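You operate a simulated robot arm through the tools that you are given. There is no shell and no other tool. Be economical: measure what you need, move in short steps, check, and stop when the job is done.

You are at the controls of a simulated two-armed robot. One attempt, no reset.

## Task
Hold the blue-grip tray on the top of the damper bench steady with one hand and put the teal short spring in it with the other.

Only the result counts: the job must be done as asked and must still hold three seconds after the hand-in. Knocking over, shifting, dropping, spilling or breaking anything else fails it.

## Robot
Two 7-joint arms with two-finger grippers on one trunk, on a base that drives. Base frame: it is fixed to the floor where the robot stands at the start and does not move with it; the origin is under the middle of the robot, x ahead of it, y to its left, z up; the surface under the hand at the start is at about z = 0.86. Readings come in m, degrees, newtons and seconds.
The left shoulder is at the start at [0.046, 0.175, 1.203], the right one opposite. With the tool pointing down near the work surface each hand reaches from about 0.1 to 0.84 m from the robot's upright axis, wherever it stands, measured 20 degrees to its own side. Places, roughly: blue-grip tray [0.75, -1, 1]; teal short spring (6x6x6 cm) [0.5, -0.1, 0.9]. Payload 2.94 kg a hand.
The tool frame of a hand sits at the grasp point between the pads (the TCP): z along the fingers, y along the line on which they close. The tips reach 0.03 m beyond it. The gripper opens to 0.138 m. The gripper's body begins 0.109 m behind the TCP.
Orientation is told as [roll, pitch, yaw] about the base's x, y, z axes, in that order, counted from this pose: with the fingers straight down and closing along the base's y, the tool's x points along the base's -x, its y along +y and its z along -z.

## Interface
- The arms move only by the tool step_arm. It takes "left_deltas", "right_deltas" or both (then of equal length, played together; a hand with none holds still); each is a list of rows, each a list of 3 entries, a list of its own where there are three numbers: the shift along the tool's x, y, z in m, then the turn, a rotation vector about the tool's x, y, z in degrees, then the closure in counts, from 0 (fully open) to 255 (shut). In form: [[[x, y, z], [rx, ry, rz], fingers], ...]. A call has 1 to 8 rows; each row shifts and turns the commanded pose from where the row before left it, along the tool's axes as they then stand. Each row takes 0.2 s and may step no farther than 0.05 m and 8.6 degrees from the row before; otherwise, or with a gripper value out of range, the whole call is refused. A pose out of reach is approached as far as the arm can. The call stops where the force on the tool passes 40 N (or 10 N more than at its start, if that is more) or the arm is blocked; 0.2 s more then pass. Each finger halts on what it meets, pressing with about 27 N; the grip force reading is that of the motor and also rises with nothing between the fingers. The clock runs only during rows and for 0.2 s after the last one: add rows that do not move to give the fingers time. It gives the time, the measured TCP pose, the force on the tool (base axes), the opening and the grip force at its end, in the units of the frame above (readings bear some noise), with the torque about the TCP (base axes, N m) and any sound that the robot's microphone picked up, and new pictures: "show" is both (left out), scene, wrist or none (wrist: the cameras of the hands that moved).
- Cameras (640 x 400 px; columns grow to the right, rows downward): "scene" is now at [0.1064, -0.0132, 1.6682]; the picture's right is [-0.18, -0.98, -0.00], its down [-0.81, 0.15, -0.56] and it looks along [0.55, -0.10, -0.83] (base axes); focal length 276 px, centre (320, 200). "left" rides on the left gripper at [0.071, -0.019, -0.146] in its tool frame; the picture's right is [0.26, 0.97, 0.00], its down [-0.85, 0.23, -0.48] and it looks along [-0.46, 0.12, 0.88] (tool axes); focal length 280 px, centre (320, 200). "right" rides on the right gripper at [0.071, 0.019, -0.146] in its tool frame; the picture's right is [-0.26, 0.97, 0.00], its down [-0.85, -0.23, -0.48] and it looks along [-0.46, -0.12, 0.88] (tool axes); focal length 280 px, centre (320, 200). There is no depth. A picture from a camera that has moved, and an enlarged one, comes with that camera's place and axes in the base frame and with its lens.
- lift_body(by): slides the trunk up (or, below 0, down) by that many m; the arms and the scene camera ride with it, the base frame stays. It gives what a move gives, with no picture.
- steer(legs): drives the robot by 1 to 6 legs, each [ahead, turn to the left] in m and degrees, along the robot's own axes; the way and the turn of a leg run together, so that a leg with both is an arc; at most 1.5 m and 180 degrees a leg. The arms and the cameras ride along, it lands a little off, and it stops where it bumps. It gives what a move gives, and a new picture of the scene camera.
- turn_head(pan, tilt): turns the head with the scene camera to pan (to the left, within 120 degrees either way) and tilt (down, from -29 to 69), counted from straight ahead of the robot. It gives what a move gives, and a new picture of the scene camera.
- close_up(camera, box): a new picture of the part [left, top, right, bottom] of that camera's present view, enlarged. The clock stands still meanwhile.
- close_job(): hands the job in; it is judged then, once.

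Go step by step. Nothing tells you exact positions but the pictures and the camera data: compare them with the known pose of the tool, close in by small moves and look again before you grip or let go. The budget is 120 turns and 260 pictures, counting those below and the enlarged ones. Unless the task says otherwise, let go and move clear before handing in.

The tools are called after "Call:" as name(argument=value, ...) on one line, values as JSON. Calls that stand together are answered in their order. step_arm: Moves the arms, as the interface text tells. Its arguments: {"type":"object","properties":{"left_deltas":{"type":"array","items":{"type":"array"}},"right_deltas":{"type":"array","items":{"type":"array"}},"show":{"type":"string","enum":["both","scene","wrist","none"]}},"required":[]} The other tools are called the same way: lift_body (by) slides the trunk up or down; steer (legs) drives the base; turn_head (pan, tilt) turns the head that bears the scene camera; close_up (camera, box) takes an enlarged picture of a part of a camera's view; close_job () hands the job in.

At the start:

```text
t: 0.0
left_tool_pos: [0.5535, 0.0427, 1.1386]
left_tcp_rot: [0.0, 0.1, 0.1]
left_contact_force: [0.4, 0.4, -0.3]
left_moment: [0.0, 0.01, 0.02]
left_gripper_width: 0.138
left_grip_force: 0.1
right_tool_pos: [0.4302, -0.2739, 1.1691]
right_tcp_rot: [0.1, 0.0, 0.0]
right_contact_force: [-0.2, 0.3, 0.2]
right_moment: [0.0, 0.02, -0.02]
right_gripper_width: 0.1377
right_grip_force: 0.0
trunk travel left (down, up): [-0.375, 0.359]
robot x, y, heading: [0.0007, -0.0019, -0.2]
head pan, tilt: [-10.5, 55.8]
```

scene: 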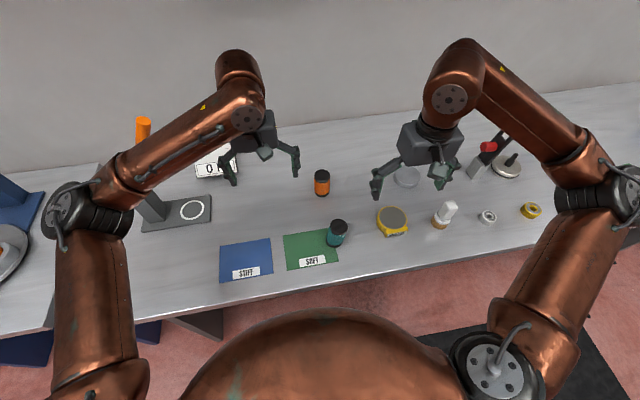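
right: 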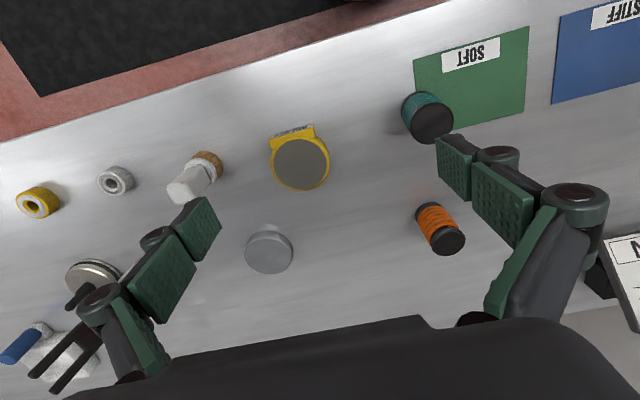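
left: 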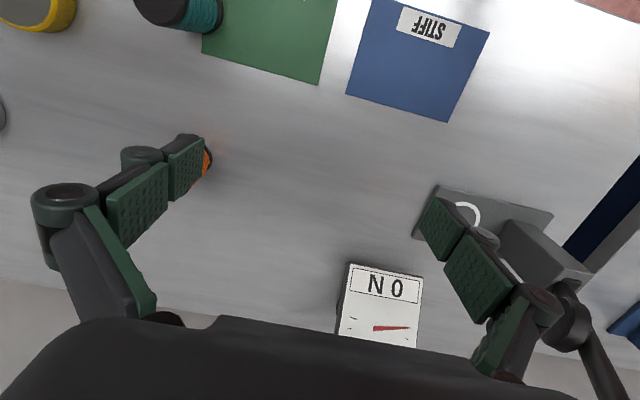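

I see a teal spring near the green "SOFT" sheet; the tray should be far to the right. I turn the head to look at it first.

Call:
turn_head(pan=-55, tilt=35)

Call:
close_up(camera="right", box=[340, 50, 500, 150])

```text
t: 1.1
left_tool_pos: [0.5532, 0.0425, 1.1376]
left_tcp_rot: [0.0, -0.1, 0.0]
left_contact_force: [0.7, -0.9, -0.4]
left_moment: [0.01, 0.01, 0.03]
left_gripper_width: 0.1379
left_grip_force: 0.1
right_tool_pos: [0.4311, -0.274, 1.1694]
right_tcp_rot: [0.0, 0.0, -0.1]
right_contact_force: [0.6, 0.3, -0.6]
right_moment: [-0.01, -0.01, 0.03]
right_gripper_width: 0.1382
right_grip_force: 0.0
trunk travel left (down, up): [-0.375, 0.359]
robot x, y, heading: [-0.0023, -0.0007, 0.1]
head pan, tilt: [-55.0, 35.0]
camera scene: at [0.0869, -0.0723, 1.6974], right [-0.82, -0.57, 0.0], down [-0.33, 0.47, -0.82], along [0.47, -0.67, -0.57], focal length 276 px, centre (320, 200)
```

scene: 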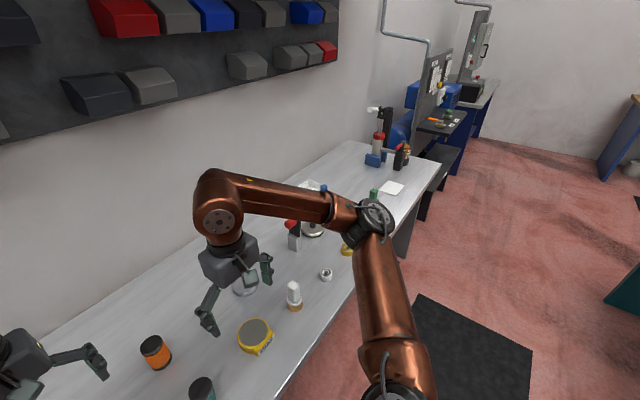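

```text
4.00 times, centred on (420, 100) of right
camera zoom: at [0.36, -0.2539, 1.3149], right [0.26, 0.97, 0.0], down [0.85, -0.23, 0.48], along [0.46, -0.12, -0.88], focal length 1122 px, centre (-80, 600)
```

zoom: 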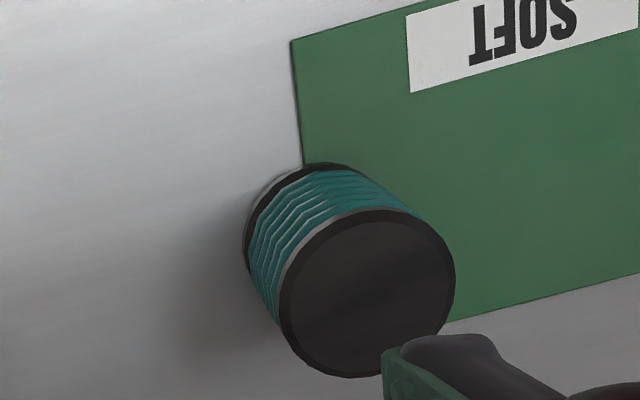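

The tray region lies behind the right arm; there's a whitish thing with a blue bit near (310,187). I enlarge it.

Call:
close_up(camera="scene", box=[250, 130, 450, 255])

```text
3.20 times, centred on (350, 192) of scene
camera zoom: at [0.0869, -0.0723, 1.6974], right [-0.82, -0.57, 0.0], down [-0.33, 0.47, -0.82], along [0.47, -0.67, -0.57], focal length 884 px, centre (224, 224)
```

zoom: 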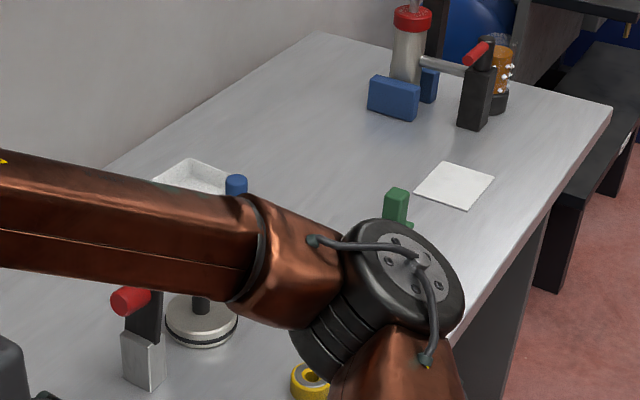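

The tray with the blue grip is partly hidden by the right arm. The spring stands at about (0.49, -0.125). I shift both hands left a bit so the right arm uncovers the tray.

Call:
step_arm(left_deltas=[[[0, 0.05, 0], [0, 0, 0], 0], [[0, 0.05, 0], [0, 0, 0], 0], [[0, 0.03, 0], [0, 0, 0], 0], [[0, 0, 0], [0, 0, 0], 0]], right_deltas=[[[0, 0.04, 0], [0, 0, 0], 0], [[0, 0.04, 0], [0, 0, 0], 0], [[0, 0.04, 0], [0, 0, 0], 0], [[-0.03, 0.02, 0], [0, 0, 0], 0]])

```text
t: 2.1
left_tool_pos: [0.5541, 0.1711, 1.1371]
left_tcp_rot: [0.0, 0.1, -0.1]
left_contact_force: [-0.1, 0.1, -1.2]
left_moment: [0.03, -0.01, 0.0]
left_gripper_width: 0.1382
left_grip_force: 0.1
right_tool_pos: [0.4619, -0.1321, 1.1694]
right_tcp_rot: [0.0, 0.1, -0.1]
right_contact_force: [0.3, -1.3, -0.8]
right_moment: [0.01, 0.0, 0.0]
right_gripper_width: 0.1378
right_grip_force: 0.0
trunk travel left (down, up): [-0.375, 0.359]
robot x, y, heading: [-0.0024, -0.0008, 0.1]
head pan, tilt: [-55.0, 35.0]
camera scene: at [0.088, -0.0722, 1.6973], right [-0.82, -0.57, 0.0], down [-0.33, 0.47, -0.82], along [0.47, -0.67, -0.57], focal length 276 px, centre (320, 200)
camera right: at [0.3908, -0.1123, 1.315], right [0.26, 0.96, 0.0], down [0.85, -0.23, 0.47], along [0.46, -0.12, -0.88], focal length 280 px, centre (320, 200)
camera left: at [0.4837, 0.1535, 1.2826], right [-0.26, 0.96, 0.0], down [0.85, 0.23, 0.47], along [0.46, 0.12, -0.88], focal length 280 px, centre (320, 200)
```

scene: 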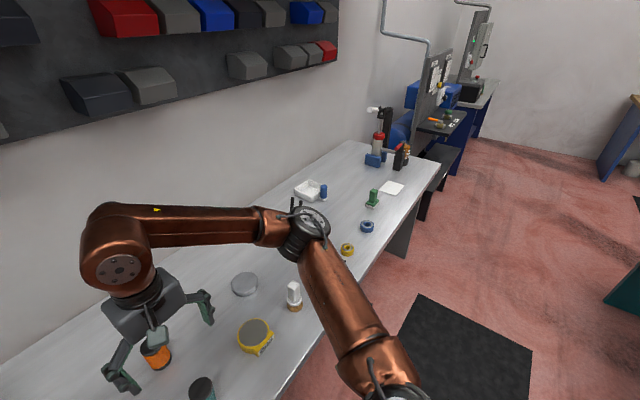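
right: 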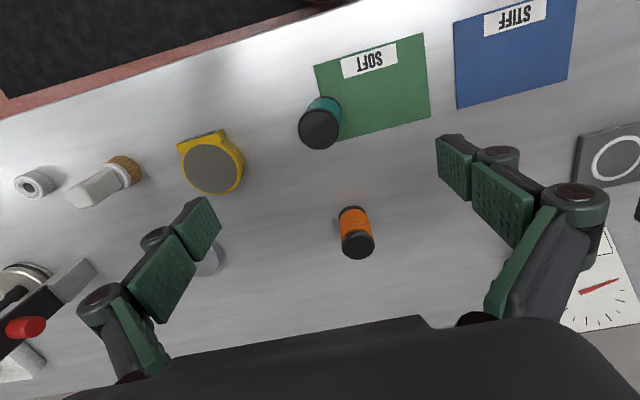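
left: 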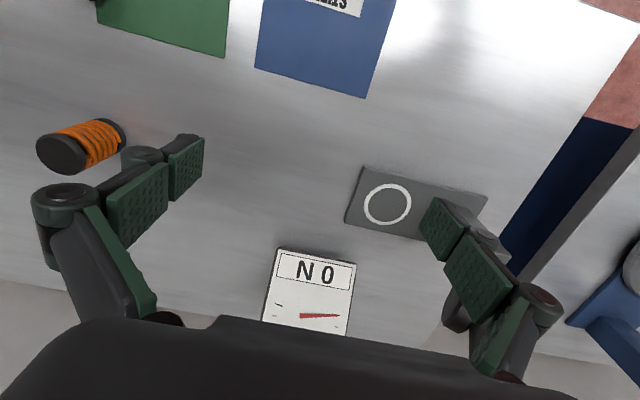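

Call:
close_up(camera="scene", box=[270, 160, 350, 210])

Call:
close_up(camera="right", box=[260, 80, 380, 155])

```text
8.00 times, centred on (310, 185) of scene
camera zoom: at [0.088, -0.0722, 1.6973], right [-0.82, -0.57, 0.0], down [-0.33, 0.47, -0.82], along [0.47, -0.67, -0.57], focal length 2211 px, centre (400, 320)
```

zoom: 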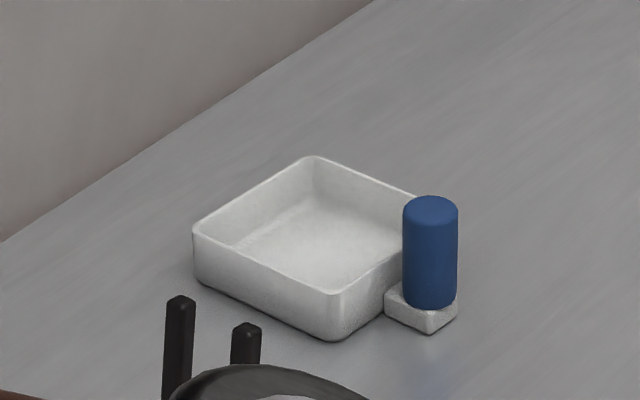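

```text
5.33 times, centred on (320, 118) of right
camera zoom: at [0.3908, -0.1123, 1.315], right [0.26, 0.96, 0.0], down [0.85, -0.23, 0.47], along [0.46, -0.12, -0.88], focal length 1495 px, centre (320, 640)
```

zoom: 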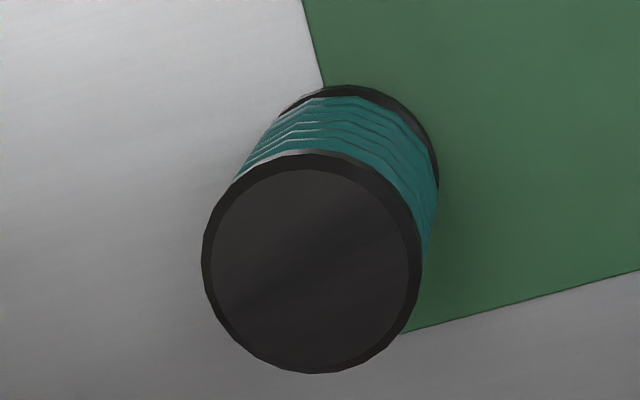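

The tray is square at about (0.87, -1.07), with its vertical blue grip on the robot's side at (0.765, -1.07). The left hand will take the spring, the right will hold the grip; I move the right hand aside and the left above the spring.

Call:
step_arm(right_deltas=[[[0.01, -0.05, 0], [0, 0, 0], 0], [[0.01, -0.05, 0], [0, 0, 0], 0], [[0.01, -0.05, 0], [0, 0, 0], 0], [[0.02, -0.05, 0], [0, 0, 0], 0], [[0.02, -0.03, 0], [0, 0, 0], 0], [[0, 0, 0], [0, 0, 0], 0], [[0, 0, 0], [0, 0, 0], 0]], left_deltas=[[[0.01, -0.045, 0], [0, 0, 0], 0], [[0.01, -0.045, 0], [0, 0, 0], 0], [[0.01, -0.045, 0], [0, 0, 0], 0], [[0.01, -0.045, 0], [0, 0, 0], 0], [[0.01, -0.045, 0], [0, 0, 0], 0], [[0.01, -0.045, 0], [0, 0, 0], 0], [[0.005, -0.031, 0], [0, 0, 0], 0]])

```text
refused: row 1 steps farther than a row can; nothing moved
```

Call:
step_arm(right_deltas=[[[0.01, -0.045, 0], [0, 0, 0], 0], [[0.01, -0.045, 0], [0, 0, 0], 0], [[0.01, -0.045, 0], [0, 0, 0], 0], [[0.02, -0.045, 0], [0, 0, 0], 0], [[0.02, -0.04, 0], [0, 0, 0], 0], [[0, 0, 0], [0, 0, 0], 0], [[0, 0, 0], [0, 0, 0], 0]], left_deltas=[[[0.01, -0.045, 0], [0, 0, 0], 0], [[0.01, -0.045, 0], [0, 0, 0], 0], [[0.01, -0.045, 0], [0, 0, 0], 0], [[0.01, -0.045, 0], [0, 0, 0], 0], [[0.01, -0.045, 0], [0, 0, 0], 0], [[0.01, -0.045, 0], [0, 0, 0], 0], [[0.005, -0.031, 0], [0, 0, 0], 0]])

```text
t: 3.7
left_tool_pos: [0.4898, -0.1325, 1.1368]
left_tcp_rot: [0.2, 0.0, 0.1]
left_contact_force: [0.0, 0.3, -0.4]
left_moment: [0.02, -0.01, -0.01]
left_gripper_width: 0.1378
left_grip_force: 0.1
right_tool_pos: [0.3873, -0.3538, 1.1709]
right_tcp_rot: [0.0, 0.0, 0.0]
right_contact_force: [-0.1, -0.2, 0.0]
right_moment: [0.03, -0.03, -0.03]
right_gripper_width: 0.138
right_grip_force: 0.1
trunk travel left (down, up): [-0.375, 0.359]
robot x, y, heading: [0.0005, -0.0013, 0.1]
head pan, tilt: [-55.0, 35.0]
camera scene: at [0.086, -0.0748, 1.6974], right [-0.82, -0.57, 0.0], down [-0.33, 0.47, -0.82], along [0.47, -0.67, -0.57], focal length 276 px, centre (320, 200)
camera right: at [0.3167, -0.3346, 1.3156], right [0.26, 0.97, 0.0], down [0.85, -0.23, 0.48], along [0.46, -0.12, -0.88], focal length 280 px, centre (320, 200)
camera left: at [0.4192, -0.151, 1.283], right [-0.26, 0.96, 0.0], down [0.85, 0.23, 0.48], along [0.46, 0.13, -0.88], focal length 280 px, centre (320, 200)
```

scene: 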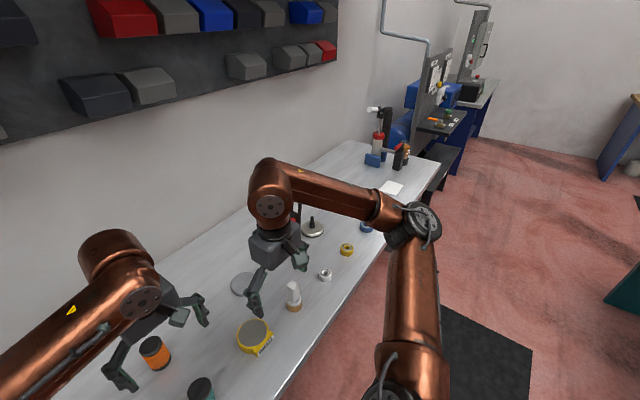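
right: 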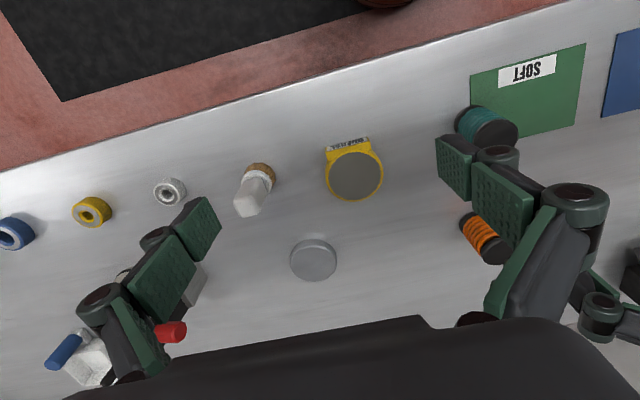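
left: 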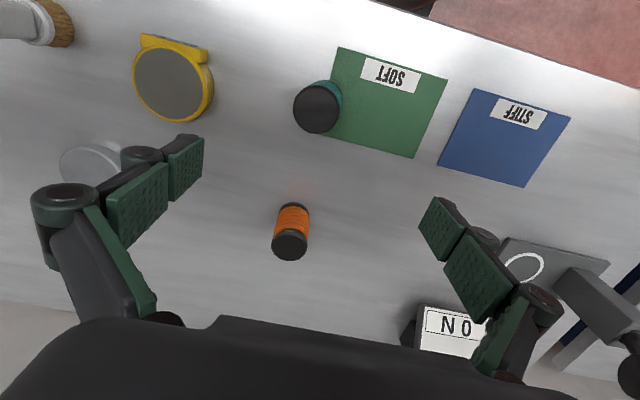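

Left hand is nearly over the spring (est. 0.485, -0.136). I descend to z≈1.0 and check.

Call:
step_arm(left_deltas=[[[0.002, -0.001, 0.045], [0, 0, 0], 0], [[0.002, -0.001, 0.045], [0, 0, 0], 0], [[0, -0.001, 0.045], [0, 0, 0], 0], [[0, 0, 0], [0, 0, 0], 0]], show="wrist")

```text
t: 4.7
left_tool_pos: [0.4854, -0.1334, 1.0033]
left_tcp_rot: [0.0, 0.0, 0.0]
left_contact_force: [0.1, 0.1, 0.2]
left_moment: [0.01, -0.01, 0.01]
left_gripper_width: 0.1379
left_grip_force: 0.1
right_tool_pos: [0.3883, -0.3528, 1.1706]
right_tcp_rot: [0.0, -0.1, 0.0]
right_contact_force: [-0.4, -0.7, 0.1]
right_moment: [-0.02, -0.02, -0.02]
right_gripper_width: 0.1379
right_grip_force: 0.0
trunk travel left (down, up): [-0.375, 0.359]
robot x, y, heading: [-0.0014, 0.0028, -0.2]
head pan, tilt: [-55.0, 35.0]
camera left: at [0.4148, -0.1515, 1.1482], right [-0.26, 0.96, 0.0], down [0.85, 0.23, 0.48], along [0.46, 0.13, -0.88], focal length 280 px, centre (320, 200)
```

left: 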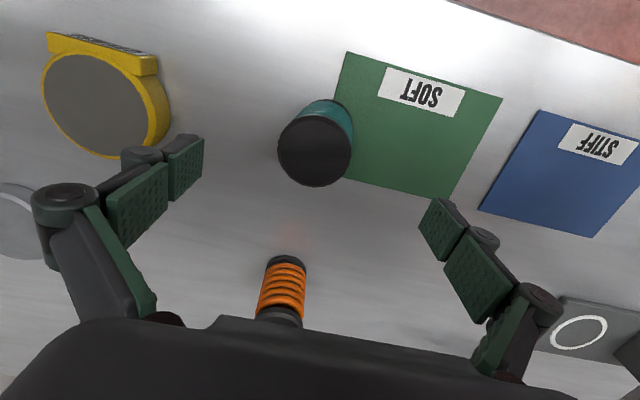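

Centred; spring at (0.49, -0.134). Descend to z≈0.90.

Call:
step_arm(left_deltas=[[[-0.004, 0, 0.035], [0, 0, 0], 0], [[0, 0, 0.035], [0, 0, 0], 0], [[0, 0, 0.033], [0, 0, 0], 0], [[0, 0, 0], [0, 0, 0], 0]], show="wrist")

```text
t: 5.7
left_tool_pos: [0.4882, -0.132, 0.8984]
left_tcp_rot: [0.1, 0.0, 0.1]
left_contact_force: [0.3, -0.3, 0.3]
left_moment: [-0.03, -0.01, 0.01]
left_gripper_width: 0.1379
left_grip_force: 0.0
right_tool_pos: [0.3885, -0.3531, 1.1705]
right_tcp_rot: [0.1, 0.1, 0.0]
right_contact_force: [0.8, -0.2, -0.7]
right_moment: [0.01, 0.01, 0.01]
right_gripper_width: 0.1379
right_grip_force: 0.0
trunk travel left (down, up): [-0.375, 0.359]
robot x, y, heading: [-0.0013, -0.0002, 0.0]
head pan, tilt: [-55.0, 35.0]
camera left: at [0.4187, -0.1507, 1.0439], right [-0.26, 0.96, 0.0], down [0.85, 0.23, 0.48], along [0.46, 0.13, -0.88], focal length 280 px, centre (320, 200)
```

left: 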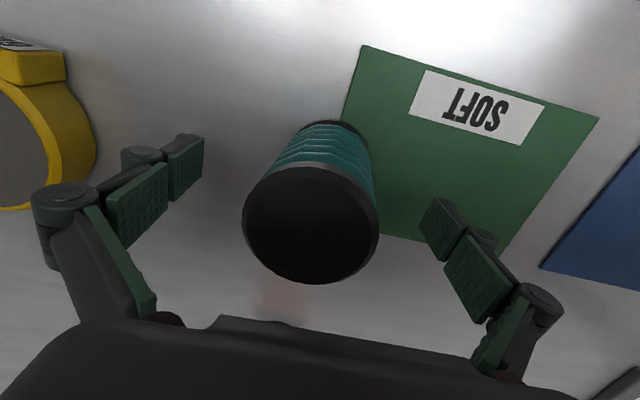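

Triangulating views suggests the spring top is at z≈0.94 and its centre at (0.483, -0.136); I correct slightly, raise a bit and close.

Call:
step_arm(left_deltas=[[[0.005, -0.004, -0.012], [0, 0, 0], 0], [[0, 0, 0], [0, 0, 0], 80], [[0, 0, 0], [0, 0, 0], 160], [[0, 0, 0], [0, 0, 0], 255], [[0, 0, 0], [0, 0, 0], 255], [[0, 0, 0], [0, 0, 0], 255], [[0, 0, 0], [0, 0, 0], 255]], show="wrist")

```text
t: 7.3
left_tool_pos: [0.4835, -0.1361, 0.9116]
left_tcp_rot: [0.0, 0.0, 0.1]
left_contact_force: [-1.0, 1.6, 4.3]
left_moment: [0.13, 0.14, -0.03]
left_gripper_width: 0.0538
left_grip_force: 27.2
right_tool_pos: [0.3894, -0.3525, 1.1707]
right_tcp_rot: [0.0, 0.0, -0.1]
right_contact_force: [-0.2, 0.2, 0.0]
right_moment: [-0.01, -0.01, 0.03]
right_gripper_width: 0.1381
right_grip_force: 0.2
trunk travel left (down, up): [-0.375, 0.359]
robot x, y, heading: [-0.0027, -0.0019, 0.1]
head pan, tilt: [-55.0, 35.0]
camera left: at [0.4134, -0.1547, 1.0566], right [-0.26, 0.96, 0.0], down [0.85, 0.23, 0.48], along [0.46, 0.13, -0.88], focal length 280 px, centre (320, 200)
```

left: 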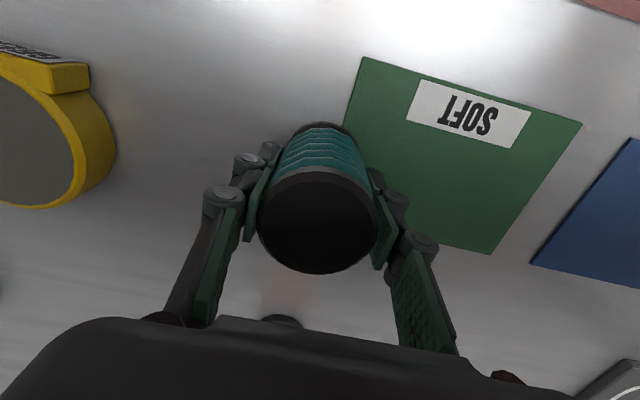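

Gripped at 0.054 m. Lift.

Call:
step_arm(left_deltas=[[[0, 0, -0.03], [0, 0, 0], 255], [[0, 0, -0.04], [0, 0, 0], 255], [[0, 0, -0.045], [0, 0, 0], 255], [[0, 0, -0.045], [0, 0, 0], 255], [[0.02, 0.03, -0.03], [0, 0, 0], 255], [[0.03, 0.03, -0.02], [0, 0, 0], 255], [[0.03, 0.03, 0], [0, 0, 0], 255], [[0, 0, 0], [0, 0, 0], 255]], show="wrist")

```text
t: 9.1
left_tool_pos: [0.4044, -0.0445, 1.1211]
left_tcp_rot: [0.1, 0.1, 0.0]
left_contact_force: [-0.5, 0.1, -2.2]
left_moment: [0.05, 0.02, 0.0]
left_gripper_width: 0.0536
left_grip_force: 27.2
right_tool_pos: [0.3896, -0.3534, 1.17]
right_tcp_rot: [0.1, 0.1, 0.0]
right_contact_force: [1.0, 0.0, -0.6]
right_moment: [0.05, 0.02, -0.02]
right_gripper_width: 0.138
right_grip_force: 0.1
trunk travel left (down, up): [-0.375, 0.359]
robot x, y, heading: [-0.0014, 0.0004, -0.2]
head pan, tilt: [-55.0, 35.0]
camera left: at [0.3344, -0.0637, 1.2669], right [-0.26, 0.96, 0.0], down [0.85, 0.23, 0.48], along [0.46, 0.13, -0.88], focal length 280 px, centre (320, 200)
```

left: 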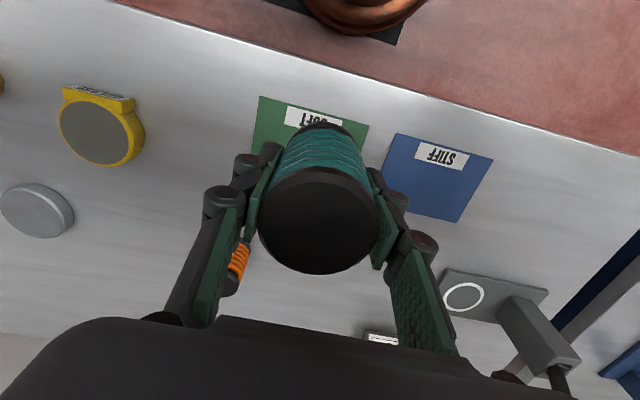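

The spring is held. I raise the trunk for clearance, then back a little, turn right, drive along the bench, and turn back facing it.

Call:
lift_body(by=0.15)

Call:
steer(legs=[[-0.1, 0], [0, -90]])

```text
t: 10.9
left_tool_pos: [0.4038, -0.0463, 1.2705]
left_tcp_rot: [-0.1, 0.0, 0.0]
left_contact_force: [0.6, 0.4, -2.2]
left_moment: [0.02, -0.01, -0.01]
left_gripper_width: 0.0534
left_grip_force: 26.8
right_tool_pos: [0.3913, -0.3538, 1.3187]
right_tcp_rot: [0.0, 0.1, 0.0]
right_contact_force: [0.6, 0.3, -1.4]
right_moment: [0.02, -0.01, 0.0]
right_gripper_width: 0.1379
right_grip_force: 0.1
trunk travel left (down, up): [-0.525, 0.209]
robot x, y, heading: [-0.0021, 0.0027, -0.0]
head pan, tilt: [-55.0, 35.0]
```

```text
t: 15.8
left_tool_pos: [-0.1351, -0.4046, 1.2702]
left_tcp_rot: [0.0, -0.1, -88.8]
left_contact_force: [0.2, -0.7, -2.9]
left_moment: [-0.01, 0.01, -0.01]
left_gripper_width: 0.0535
left_grip_force: 27.0
right_tool_pos: [-0.4421, -0.3991, 1.3187]
right_tcp_rot: [0.0, -0.1, -88.7]
right_contact_force: [-0.1, -0.2, -0.6]
right_moment: [0.0, 0.0, 0.03]
right_gripper_width: 0.1378
right_grip_force: 0.1
trunk travel left (down, up): [-0.525, 0.209]
robot x, y, heading: [-0.0945, -0.0017, -89.1]
head pan, tilt: [-55.0, 35.0]
camera scene: at [-0.1672, -0.0437, 1.8474], right [-0.59, 0.81, 0.0], down [0.46, 0.34, -0.82], along [-0.66, -0.48, -0.57], focal length 276 px, centre (320, 200)
```

scene: 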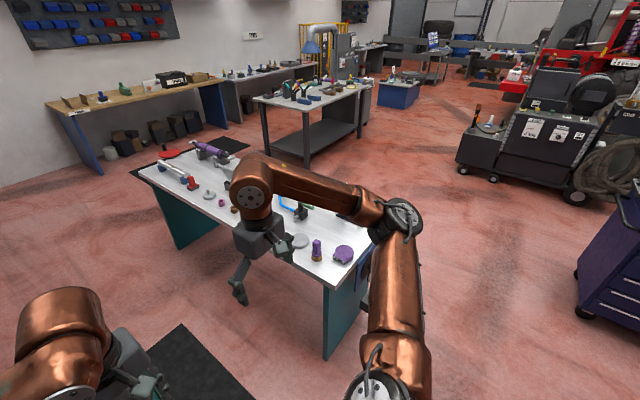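

The aisle is free (other bench begins at x≈-0.8). Drive on and turn back to face the damper bench.

Call:
steer(legs=[[1.16, 0], [0, 89]])

Call:
turn_head(pan=0, tilt=48)

```text
t: 25.3
left_tool_pos: [0.334, -1.1972, 1.2718]
left_tcp_rot: [0.0, 0.0, -1.3]
left_contact_force: [-0.4, -0.3, -1.4]
left_moment: [0.02, -0.02, -0.01]
left_gripper_width: 0.0536
left_grip_force: 26.9
right_tool_pos: [0.3143, -1.5035, 1.3196]
right_tcp_rot: [0.0, -0.1, -1.4]
right_contact_force: [-0.2, -1.0, 0.4]
right_moment: [0.01, 0.02, 0.0]
right_gripper_width: 0.1383
right_grip_force: 0.0
trunk travel left (down, up): [-0.525, 0.209]
robot x, y, heading: [-0.0688, -1.138, -1.2]
head pan, tilt: [-55.0, 35.0]
camera scene: at [-0.027, -1.2136, 1.8474], right [-0.83, -0.55, 0.0], down [-0.32, 0.48, -0.82], along [0.45, -0.68, -0.57], focal length 276 px, centre (320, 200)
```

scene: 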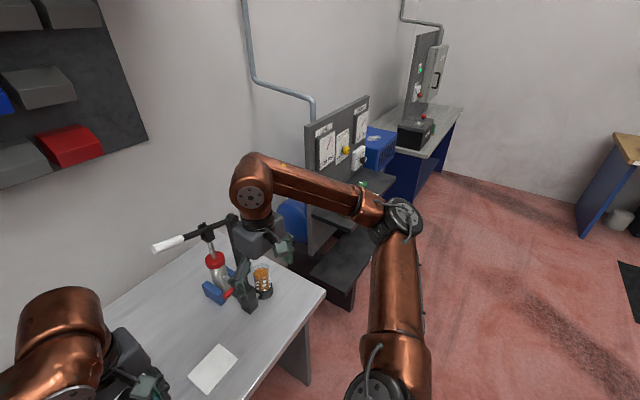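

```text
t: 26.5
left_tool_pos: [0.3348, -1.1959, 1.2721]
left_tcp_rot: [0.1, 0.0, -1.2]
left_contact_force: [0.8, 0.0, -2.0]
left_moment: [0.04, -0.01, -0.01]
left_gripper_width: 0.0536
left_grip_force: 27.4
right_tool_pos: [0.3136, -1.5028, 1.3189]
right_tcp_rot: [0.0, 0.0, -1.3]
right_contact_force: [-0.7, 0.4, -0.4]
right_moment: [0.02, 0.0, 0.01]
right_gripper_width: 0.1377
right_grip_force: 0.1
trunk travel left (down, up): [-0.525, 0.209]
robot x, y, heading: [-0.067, -1.143, -1.4]
head pan, tilt: [0.0, 48.0]
camera scene: at [0.0028, -1.1423, 1.8284], right [-0.03, -1.0, 0.0], down [-0.74, 0.02, -0.67], along [0.67, -0.02, -0.74], focal length 276 px, centre (320, 200)
```

scene: 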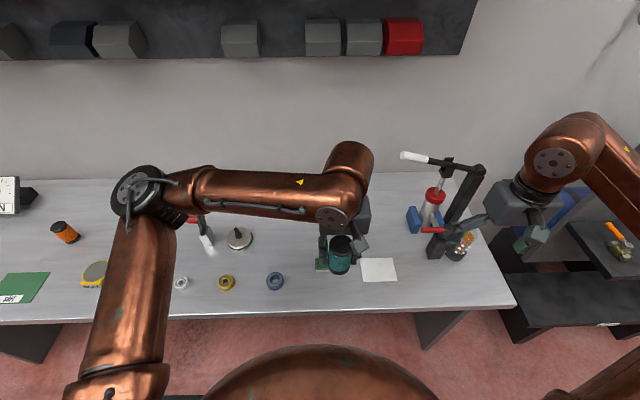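

The left forearm hides the tray. I move the left hand left, then drive ahead 0.15 m.

Call:
step_arm(left_deltas=[[[0, 0.045, 0], [0, 0, 0], 255], [[0, 0.045, 0], [0, 0, 0], 255], [[0, 0.045, 0], [0, 0, 0], 255], [[0, 0.045, 0], [0, 0, 0], 255], [[0, 0.045, 0], [0, 0, 0], 255], [[0, 0.045, 0], [0, 0, 0], 255]], show="none")

Call:
steer(legs=[[0.14, 1]])

```text
t: 27.9
left_tool_pos: [0.3364, -0.9261, 1.2701]
left_tcp_rot: [-0.2, 0.0, -1.4]
left_contact_force: [-0.2, 0.7, -1.1]
left_moment: [-0.01, -0.04, 0.04]
left_gripper_width: 0.0536
left_grip_force: 27.0
right_tool_pos: [0.3135, -1.5007, 1.3218]
right_tcp_rot: [-0.2, 0.0, -1.3]
right_contact_force: [0.4, 1.7, 0.4]
right_moment: [-0.04, -0.03, 0.0]
right_gripper_width: 0.138
right_grip_force: 0.0
trunk travel left (down, up): [-0.525, 0.209]
robot x, y, heading: [-0.0688, -1.1381, -1.6]
head pan, tilt: [0.0, 48.0]
```

```text
t: 29.3
left_tool_pos: [0.4728, -0.9236, 1.2719]
left_tcp_rot: [0.0, -0.1, -0.4]
left_contact_force: [-0.7, 0.4, -2.2]
left_moment: [0.03, -0.04, -0.02]
left_gripper_width: 0.0535
left_grip_force: 27.1
right_tool_pos: [0.4602, -1.4996, 1.3199]
right_tcp_rot: [0.1, 0.0, -0.3]
right_contact_force: [0.1, 0.2, 0.0]
right_moment: [0.0, -0.02, 0.02]
right_gripper_width: 0.1378
right_grip_force: 0.1
trunk travel left (down, up): [-0.525, 0.209]
robot x, y, heading: [0.0731, -1.1407, -0.4]
head pan, tilt: [0.0, 48.0]
camera scene: at [0.1416, -1.143, 1.8285], right [-0.01, -1.0, 0.0], down [-0.74, 0.01, -0.67], along [0.67, 0.0, -0.74], focal length 276 px, centre (320, 200)
```

scene: 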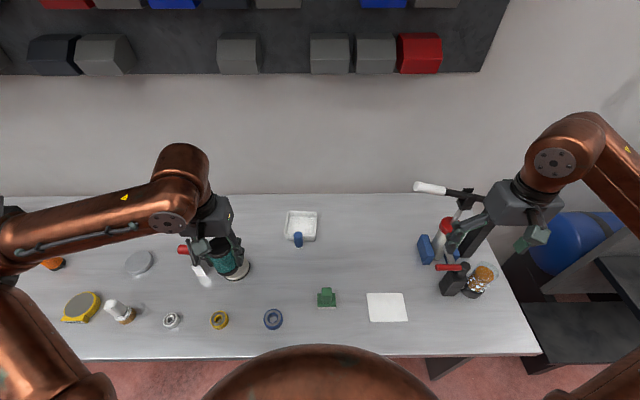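

Now the tray is in plain view. I enlarge it for measurement.

Call:
close_up(camera="scene", box=[260, 200, 340, 250])

```text
8.00 times, centred on (300, 225) of scene
camera zoom: at [0.1416, -1.143, 1.8285], right [-0.01, -1.0, 0.0], down [-0.74, 0.01, -0.67], along [0.67, 0.0, -0.74], focal length 2211 px, centre (480, 0)
```

zoom: 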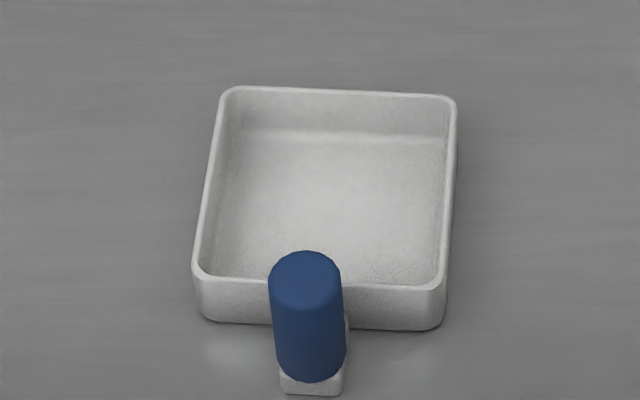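

Measured: grip centre ≈(0.757, -1.056), z 0.877–0.948, dia 0.035; tray centre ≈(0.858, -1.06), inner width ~0.115. I swing the right hand over in front and tilt it forward 34°, left hand a bit aside.

Call:
step_arm(right_deltas=[[[0, 0.045, 0], [0, -8.5, 0], 0], [[0, 0.045, 0], [0, -8.5, 0], 0], [[0, 0.045, 0], [0, -8.5, 0], 0], [[0, 0.045, 0], [0, -8.5, 0], 0], [[0, 0.045, 0], [0, 0, 0], 0], [[0, 0.045, 0], [0, 0, 0], 0], [[0, 0.045, 0], [0, 0, 0], 0], [[0, 0.045, 0], [0, 0, 0], 0]], left_deltas=[[[0, 0.03, 0], [0, 0, 0], 255], [[0, 0.03, 0], [0, 0, 0], 255], [[0, 0.02, 0], [0, 0, 0], 255], [[0, 0, 0], [0, 0, 0], 255], [[0, 0, 0], [0, 0, 0], 255], [[0, 0, 0], [0, 0, 0], 255], [[0, 0, 0], [0, 0, 0], 255], [[0, 0, 0], [0, 0, 0], 255]])

```text
t: 31.1
left_tool_pos: [0.4747, -0.8417, 1.2699]
left_tcp_rot: [-0.1, 0.0, -0.3]
left_contact_force: [0.3, 0.6, -2.1]
left_moment: [-0.05, -0.06, -0.01]
left_gripper_width: 0.0532
left_grip_force: 27.2
right_tool_pos: [0.4645, -1.1358, 1.3195]
right_tcp_rot: [-0.2, -33.9, -0.2]
right_contact_force: [-1.0, 1.2, -0.9]
right_moment: [-0.09, -0.03, -0.07]
right_gripper_width: 0.1379
right_grip_force: 0.1
trunk travel left (down, up): [-0.525, 0.209]
robot x, y, heading: [0.0714, -1.1406, -0.2]
head pan, tilt: [0.0, 48.0]
camera scene: at [0.1432, -1.1388, 1.8284], right [-0.01, -1.0, 0.0], down [-0.74, 0.0, -0.67], along [0.67, -0.01, -0.74], focal length 276 px, centre (320, 200)
camera right: at [0.3245, -1.1154, 1.4008], right [0.22, 0.96, 0.14], down [0.44, -0.23, 0.87], along [0.87, -0.13, -0.47], focal length 280 px, centre (320, 200)
camera left: at [0.4045, -0.8591, 1.4154], right [-0.26, 0.97, 0.0], down [0.85, 0.23, 0.48], along [0.46, 0.12, -0.88], focal length 280 px, centre (320, 200)
```

scene: 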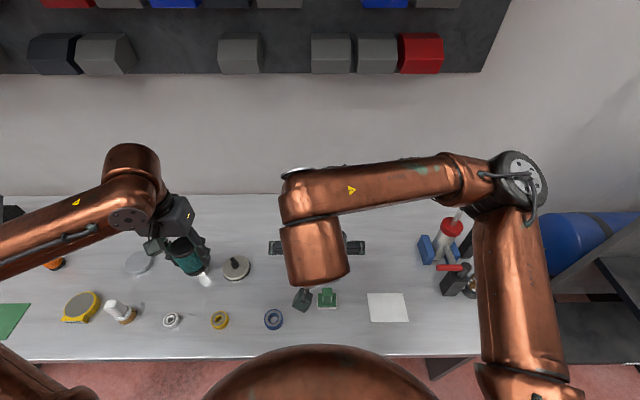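
right: 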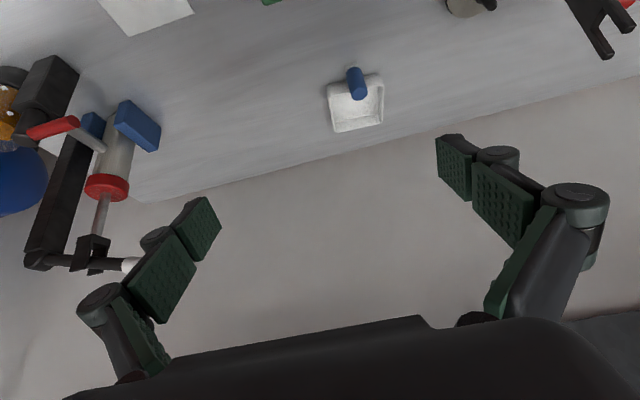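
left: 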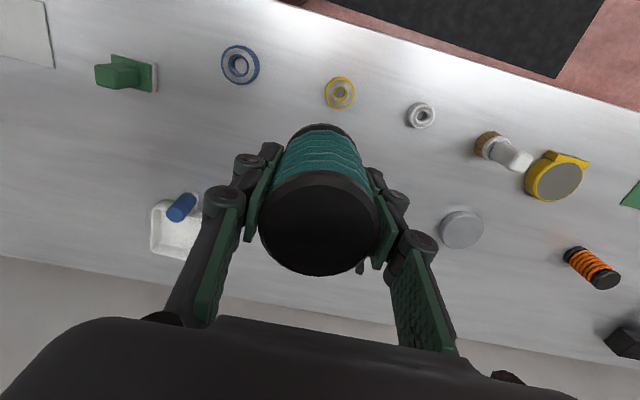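

Both wrist cameras see the tray; grip estimates agree at about (0.755, -1.06). I raise the left hand and then lower the trunk by 0.15 for reach.

Call:
step_arm(left_deltas=[[[0, 0, -0.04], [0, 0, 0], 255], [[0, 0, -0.04], [0, 0, 0], 255], [[0, 0, -0.03], [0, 0, 0], 255]], right_deltas=[[[0, 0.025, 0], [0, 0, 0], 0], [[0, 0.025, 0], [0, 0, 0], 0], [[0, 0.022, 0], [0, 0, 0], 0]], show="none")

Call:
lift_body(by=-0.15)

Call:
step_arm(right_deltas=[[[-0.02, 0, 0.044], [0, 0, 0], 0], [[-0.02, 0, 0.044], [0, 0, 0], 0], [[-0.02, 0, 0.044], [0, 0, 0], 0], [[-0.02, 0, 0.04], [0, 0, 0], 60], [[0, 0, 0], [0, 0, 0], 100]])

```text
t: 31.9
left_tool_pos: [0.4738, -0.8438, 1.3827]
left_tcp_rot: [0.0, 0.0, -0.3]
left_contact_force: [0.3, 0.5, -2.0]
left_moment: [0.0, 0.02, -0.01]
left_gripper_width: 0.0536
left_grip_force: 27.0
right_tool_pos: [0.4646, -1.0646, 1.3188]
right_tcp_rot: [0.1, -34.1, -0.4]
right_contact_force: [-0.5, -0.2, 0.1]
right_moment: [-0.07, -0.01, -0.01]
right_gripper_width: 0.138
right_grip_force: 0.0
trunk travel left (down, up): [-0.525, 0.209]
robot x, y, heading: [0.0725, -1.1397, -0.4]
head pan, tilt: [0.0, 48.0]
```

```text
t: 33.6
left_tool_pos: [0.4742, -0.8431, 1.2309]
left_tcp_rot: [0.0, 0.0, -0.2]
left_contact_force: [-0.1, 0.6, -1.7]
left_moment: [0.02, -0.04, -0.02]
left_gripper_width: 0.0533
left_grip_force: 26.9
right_tool_pos: [0.4624, -1.067, 1.1697]
right_tcp_rot: [0.0, -33.9, -0.4]
right_contact_force: [-0.5, -0.4, -0.8]
right_moment: [-0.01, -0.05, 0.01]
right_gripper_width: 0.1381
right_grip_force: 0.1
trunk travel left (down, up): [-0.375, 0.359]
robot x, y, heading: [0.0694, -1.1391, -0.4]
head pan, tilt: [0.0, 48.0]
```

```text
t: 34.8
left_tool_pos: [0.4741, -0.8427, 1.2302]
left_tcp_rot: [0.0, 0.0, -0.4]
left_contact_force: [0.1, 0.0, -1.5]
left_moment: [0.03, 0.01, 0.0]
left_gripper_width: 0.0535
left_grip_force: 27.3
right_tool_pos: [0.6239, -1.0662, 1.07]
right_tcp_rot: [0.0, -34.0, -0.3]
right_contact_force: [0.2, 0.4, -0.2]
right_moment: [0.03, -0.02, 0.01]
right_gripper_width: 0.0882
right_grip_force: 1.2
trunk travel left (down, up): [-0.375, 0.359]
robot x, y, heading: [0.0714, -1.1412, -0.3]
head pan, tilt: [0.0, 48.0]
camera scene: at [0.1863, -1.1421, 1.6786], right [-0.01, -1.0, 0.0], down [-0.74, 0.0, -0.67], along [0.67, 0.0, -0.74], focal length 276 px, centre (320, 200)
camera right: at [0.4833, -1.0471, 1.1507], right [0.22, 0.96, 0.15], down [0.44, -0.23, 0.87], along [0.87, -0.13, -0.47], focal length 280 px, centre (320, 200)
```

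scene: 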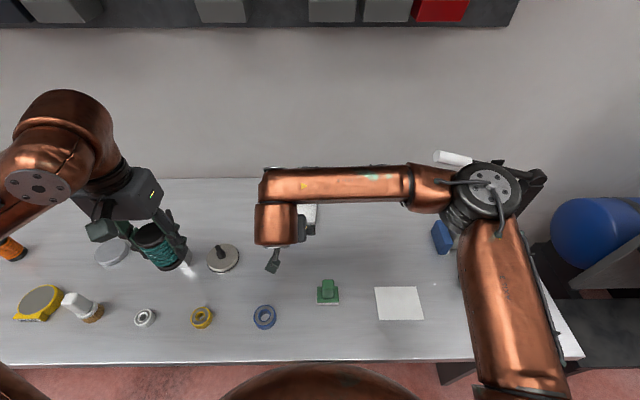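
right: 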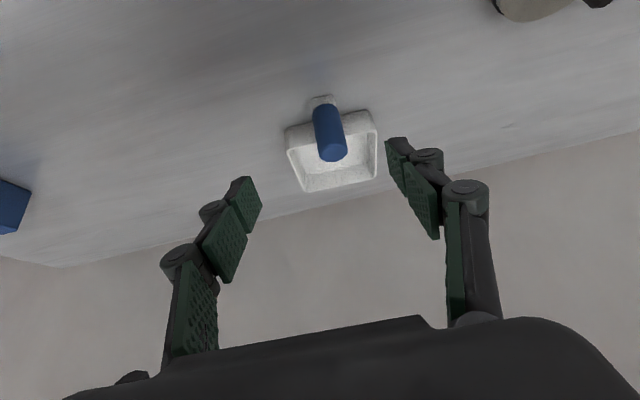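

The press's lever handle is tall (tip ≈(0.69, -1.45, 1.27)) near the right elbow. I look that way before going on.

Call:
turn_head(pan=-45, tilt=30)

```text
t: 35.9
left_tool_pos: [0.4747, -0.8432, 1.2303]
left_tcp_rot: [0.0, -0.1, -0.4]
left_contact_force: [0.1, -0.1, -2.3]
left_moment: [-0.01, 0.0, 0.02]
left_gripper_width: 0.0535
left_grip_force: 27.1
right_tool_pos: [0.6234, -1.0673, 1.0699]
right_tcp_rot: [0.0, -34.0, -0.2]
right_contact_force: [0.7, -0.5, 0.5]
right_moment: [0.02, 0.02, 0.01]
right_gripper_width: 0.084
right_grip_force: 0.1
trunk travel left (down, up): [-0.375, 0.359]
robot x, y, heading: [0.0733, -1.1407, -0.2]
head pan, tilt: [-45.0, 30.0]
camera scene: at [0.1721, -1.2061, 1.7052], right [-0.71, -0.7, 0.0], down [-0.35, 0.36, -0.87], along [0.61, -0.62, -0.5], focal length 276 px, centre (320, 200)
```

scene: 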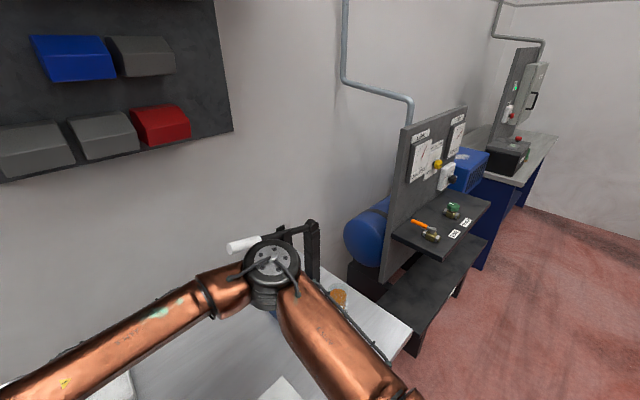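

The elbow is ~0.2 m short of the handle, at a higher level. I advance part of the way and check again from here.

Call:
step_arm(right_deltas=[[[-0.008, 0, 0.035], [0, 0, 0], 100], [[-0.008, 0, 0.035], [0, 0, 0], 100], [[-0.008, 0, 0.03], [0, 0, 0], 100], [[0, 0, 0], [0, 0, 0], 100]])

```text
t: 36.9
left_tool_pos: [0.4737, -0.8421, 1.2307]
left_tcp_rot: [0.0, 0.1, -0.3]
left_contact_force: [0.0, -0.7, -1.1]
left_moment: [-0.04, -0.06, 0.02]
left_gripper_width: 0.0531
left_grip_force: 26.9
right_tool_pos: [0.7017, -1.0698, 1.0006]
right_tcp_rot: [0.0, -34.0, -0.3]
right_contact_force: [-0.9, 0.1, -0.4]
right_moment: [0.01, -0.01, 0.01]
right_gripper_width: 0.0838
right_grip_force: 0.0
trunk travel left (down, up): [-0.375, 0.359]
robot x, y, heading: [0.0742, -1.1443, -0.2]
head pan, tilt: [-45.0, 30.0]
camera scene: at [0.1712, -1.206, 1.7054], right [-0.71, -0.7, 0.0], down [-0.35, 0.36, -0.87], along [0.61, -0.62, -0.5], focal length 276 px, centre (320, 200)
camera right: at [0.5594, -1.0491, 1.0824], right [0.22, 0.96, 0.15], down [0.44, -0.23, 0.87], along [0.87, -0.13, -0.47], focal length 280 px, centre (320, 200)
```

scene: 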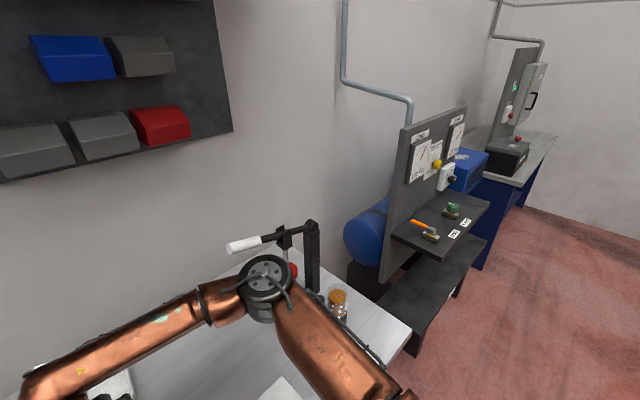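
right: 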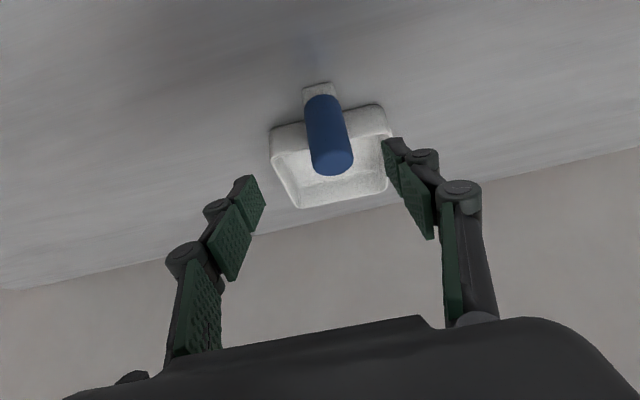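

Elbow is safe. Grip is at ≈(0.75, -1.062); I advance to straddle it.

Call:
step_arm(right_deltas=[[[0.003, 0.004, 0.03], [0, 0, 0], 100], [[0.003, 0.004, 0.03], [0, 0, 0], 100], [[0, 0, 0.02], [0, 0, 0], 100], [[0, 0, 0], [0, 0, 0], 100]], show="wrist")

Call:
turn_head(pan=20, tilt=50)

```text
t: 37.9
left_tool_pos: [0.4739, -0.8437, 1.2307]
left_tcp_rot: [-0.1, -0.1, -0.3]
left_contact_force: [0.2, 1.2, -2.2]
left_moment: [0.03, -0.04, 0.02]
left_gripper_width: 0.0535
left_grip_force: 26.6
right_tool_pos: [0.7412, -1.0612, 0.9312]
right_tcp_rot: [0.0, -34.0, -0.3]
right_contact_force: [-0.3, -0.1, 0.1]
right_moment: [0.0, 0.0, -0.03]
right_gripper_width: 0.0841
right_grip_force: 0.0
trunk travel left (down, up): [-0.375, 0.359]
robot x, y, heading: [0.073, -1.1408, -0.5]
head pan, tilt: [-45.0, 30.0]
camera right: at [0.6012, -1.0401, 1.0125], right [0.22, 0.96, 0.15], down [0.44, -0.23, 0.87], along [0.87, -0.13, -0.47], focal length 280 px, centre (320, 200)
```

right: 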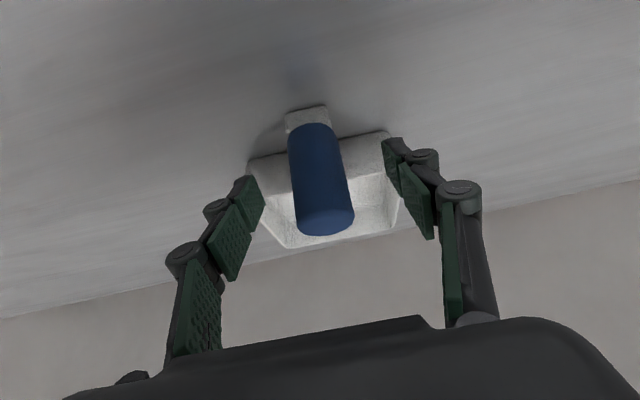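

```text
t: 39.3
left_tool_pos: [0.4741, -0.8423, 1.2297]
left_tcp_rot: [0.0, 0.1, -0.2]
left_contact_force: [0.3, -0.5, -2.1]
left_moment: [0.0, 0.0, 0.01]
left_gripper_width: 0.0534
left_grip_force: 26.6
right_tool_pos: [0.741, -1.0599, 0.9314]
right_tcp_rot: [-0.1, -33.9, -0.4]
right_contact_force: [-0.4, -0.6, 0.0]
right_moment: [0.01, 0.02, 0.04]
right_gripper_width: 0.0841
right_grip_force: 0.2
trunk travel left (down, up): [-0.375, 0.359]
robot x, y, heading: [0.0739, -1.1439, -0.3]
head pan, tilt: [20.0, 50.0]
camera scene: at [0.1811, -1.1159, 1.6757], right [0.33, -0.94, 0.0], down [-0.72, -0.26, -0.64], along [0.61, 0.21, -0.77], focal length 276 px, centre (320, 200)
```

scene: 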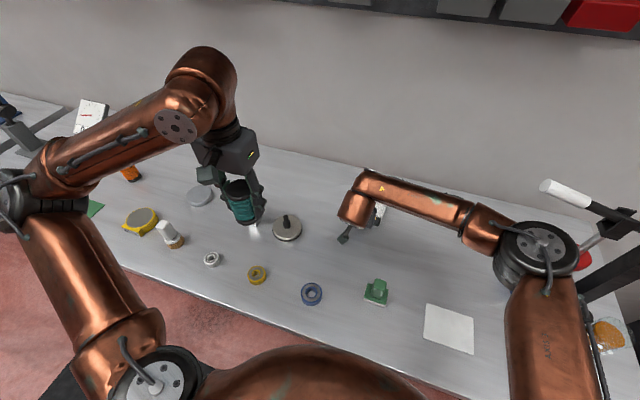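

Grip axis is at (0.753, -1.061), between the pads. I nudge in and close the right hand on it.

Call:
step_arm(right_deltas=[[[0, 0, 0.013], [0, 0, 0], 100], [[0, 0, 0], [0, 0, 0], 140], [[0, 0, 0], [0, 0, 0], 180], [[0, 0, 0], [0, 0, 0], 220], [[0, 0, 0], [0, 0, 0], 255], [[0, 0, 0], [0, 0, 0], 255]], show="wrist")

```text
t: 40.7
left_tool_pos: [0.4742, -0.8426, 1.2302]
left_tcp_rot: [0.0, 0.0, -0.2]
left_contact_force: [-0.4, 0.4, -1.2]
left_moment: [0.03, -0.01, 0.02]
left_gripper_width: 0.0535
left_grip_force: 26.8
right_tool_pos: [0.7495, -1.0605, 0.9213]
right_tcp_rot: [0.1, -34.0, -0.3]
right_contact_force: [0.5, -1.3, -0.1]
right_moment: [-0.04, -0.02, -0.05]
right_gripper_width: 0.035
right_grip_force: 27.3
trunk travel left (down, up): [-0.375, 0.359]
robot x, y, heading: [0.0704, -1.1445, -0.4]
head pan, tilt: [20.0, 50.0]
camera right: at [0.6087, -1.0399, 1.0017], right [0.22, 0.96, 0.15], down [0.44, -0.23, 0.87], along [0.87, -0.13, -0.47], focal length 280 px, centre (320, 200)
```

right: 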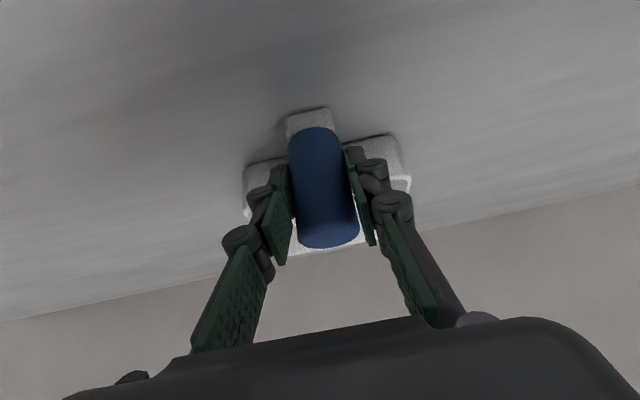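

The grip is held. Now the left hand goes forward, staying high.

Call:
step_arm(left_deltas=[[[-0.046, 0, 0], [0, 0, 0], 255], [[-0.046, 0, 0], [0, 0, 0], 255], [[-0.046, 0, 0], [0, 0, 0], 255], [[-0.046, 0, 0], [0, 0, 0], 255], [[-0.046, 0, 0], [0, 0, 0], 255], [[-0.046, 0, 0], [0, 0, 0], 255], [[-0.046, 0, 0], [0, 0, 0], 255], [[-0.046, 0, 0], [0, 0, 0], 255]])

```text
t: 42.5
left_tool_pos: [0.8189, -0.8457, 1.2306]
left_tcp_rot: [0.1, 0.0, -0.4]
left_contact_force: [0.7, -0.1, -2.5]
left_moment: [0.02, -0.02, 0.01]
left_gripper_width: 0.0533
left_grip_force: 27.1
left hand out of reach, approached as far as the arm can: row 8
right_tool_pos: [0.7495, -1.0614, 0.9215]
right_tcp_rot: [0.1, -33.9, -0.4]
right_contact_force: [0.4, -0.6, -1.2]
right_moment: [0.02, 0.04, -0.05]
right_gripper_width: 0.035
right_grip_force: 27.7
trunk travel left (down, up): [-0.375, 0.359]
robot x, y, heading: [0.074, -1.1414, -0.5]
head pan, tilt: [20.0, 50.0]
camera scene: at [0.1814, -1.1159, 1.6757], right [0.34, -0.94, 0.0], down [-0.72, -0.26, -0.64], along [0.61, 0.22, -0.77], focal length 276 px, centre (320, 200)
camera left: at [0.7497, -0.8639, 1.3763], right [-0.25, 0.97, 0.0], down [0.85, 0.22, 0.48], along [0.46, 0.12, -0.88], focal length 280 px, centre (320, 200)
```

scene: 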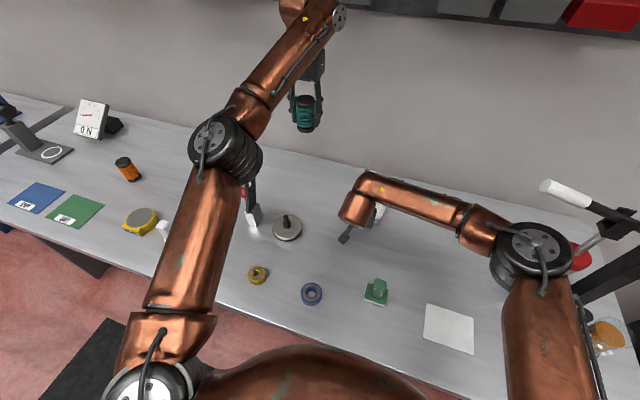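
left: 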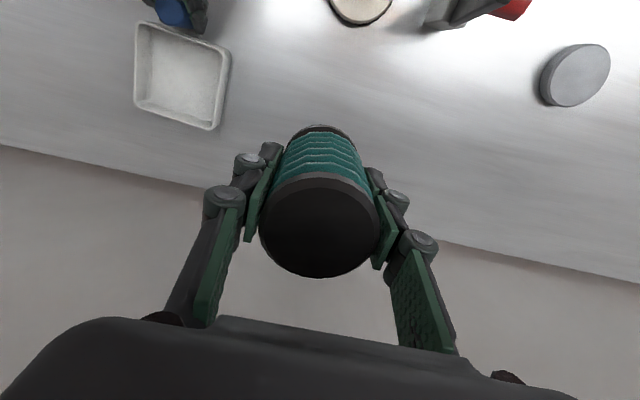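

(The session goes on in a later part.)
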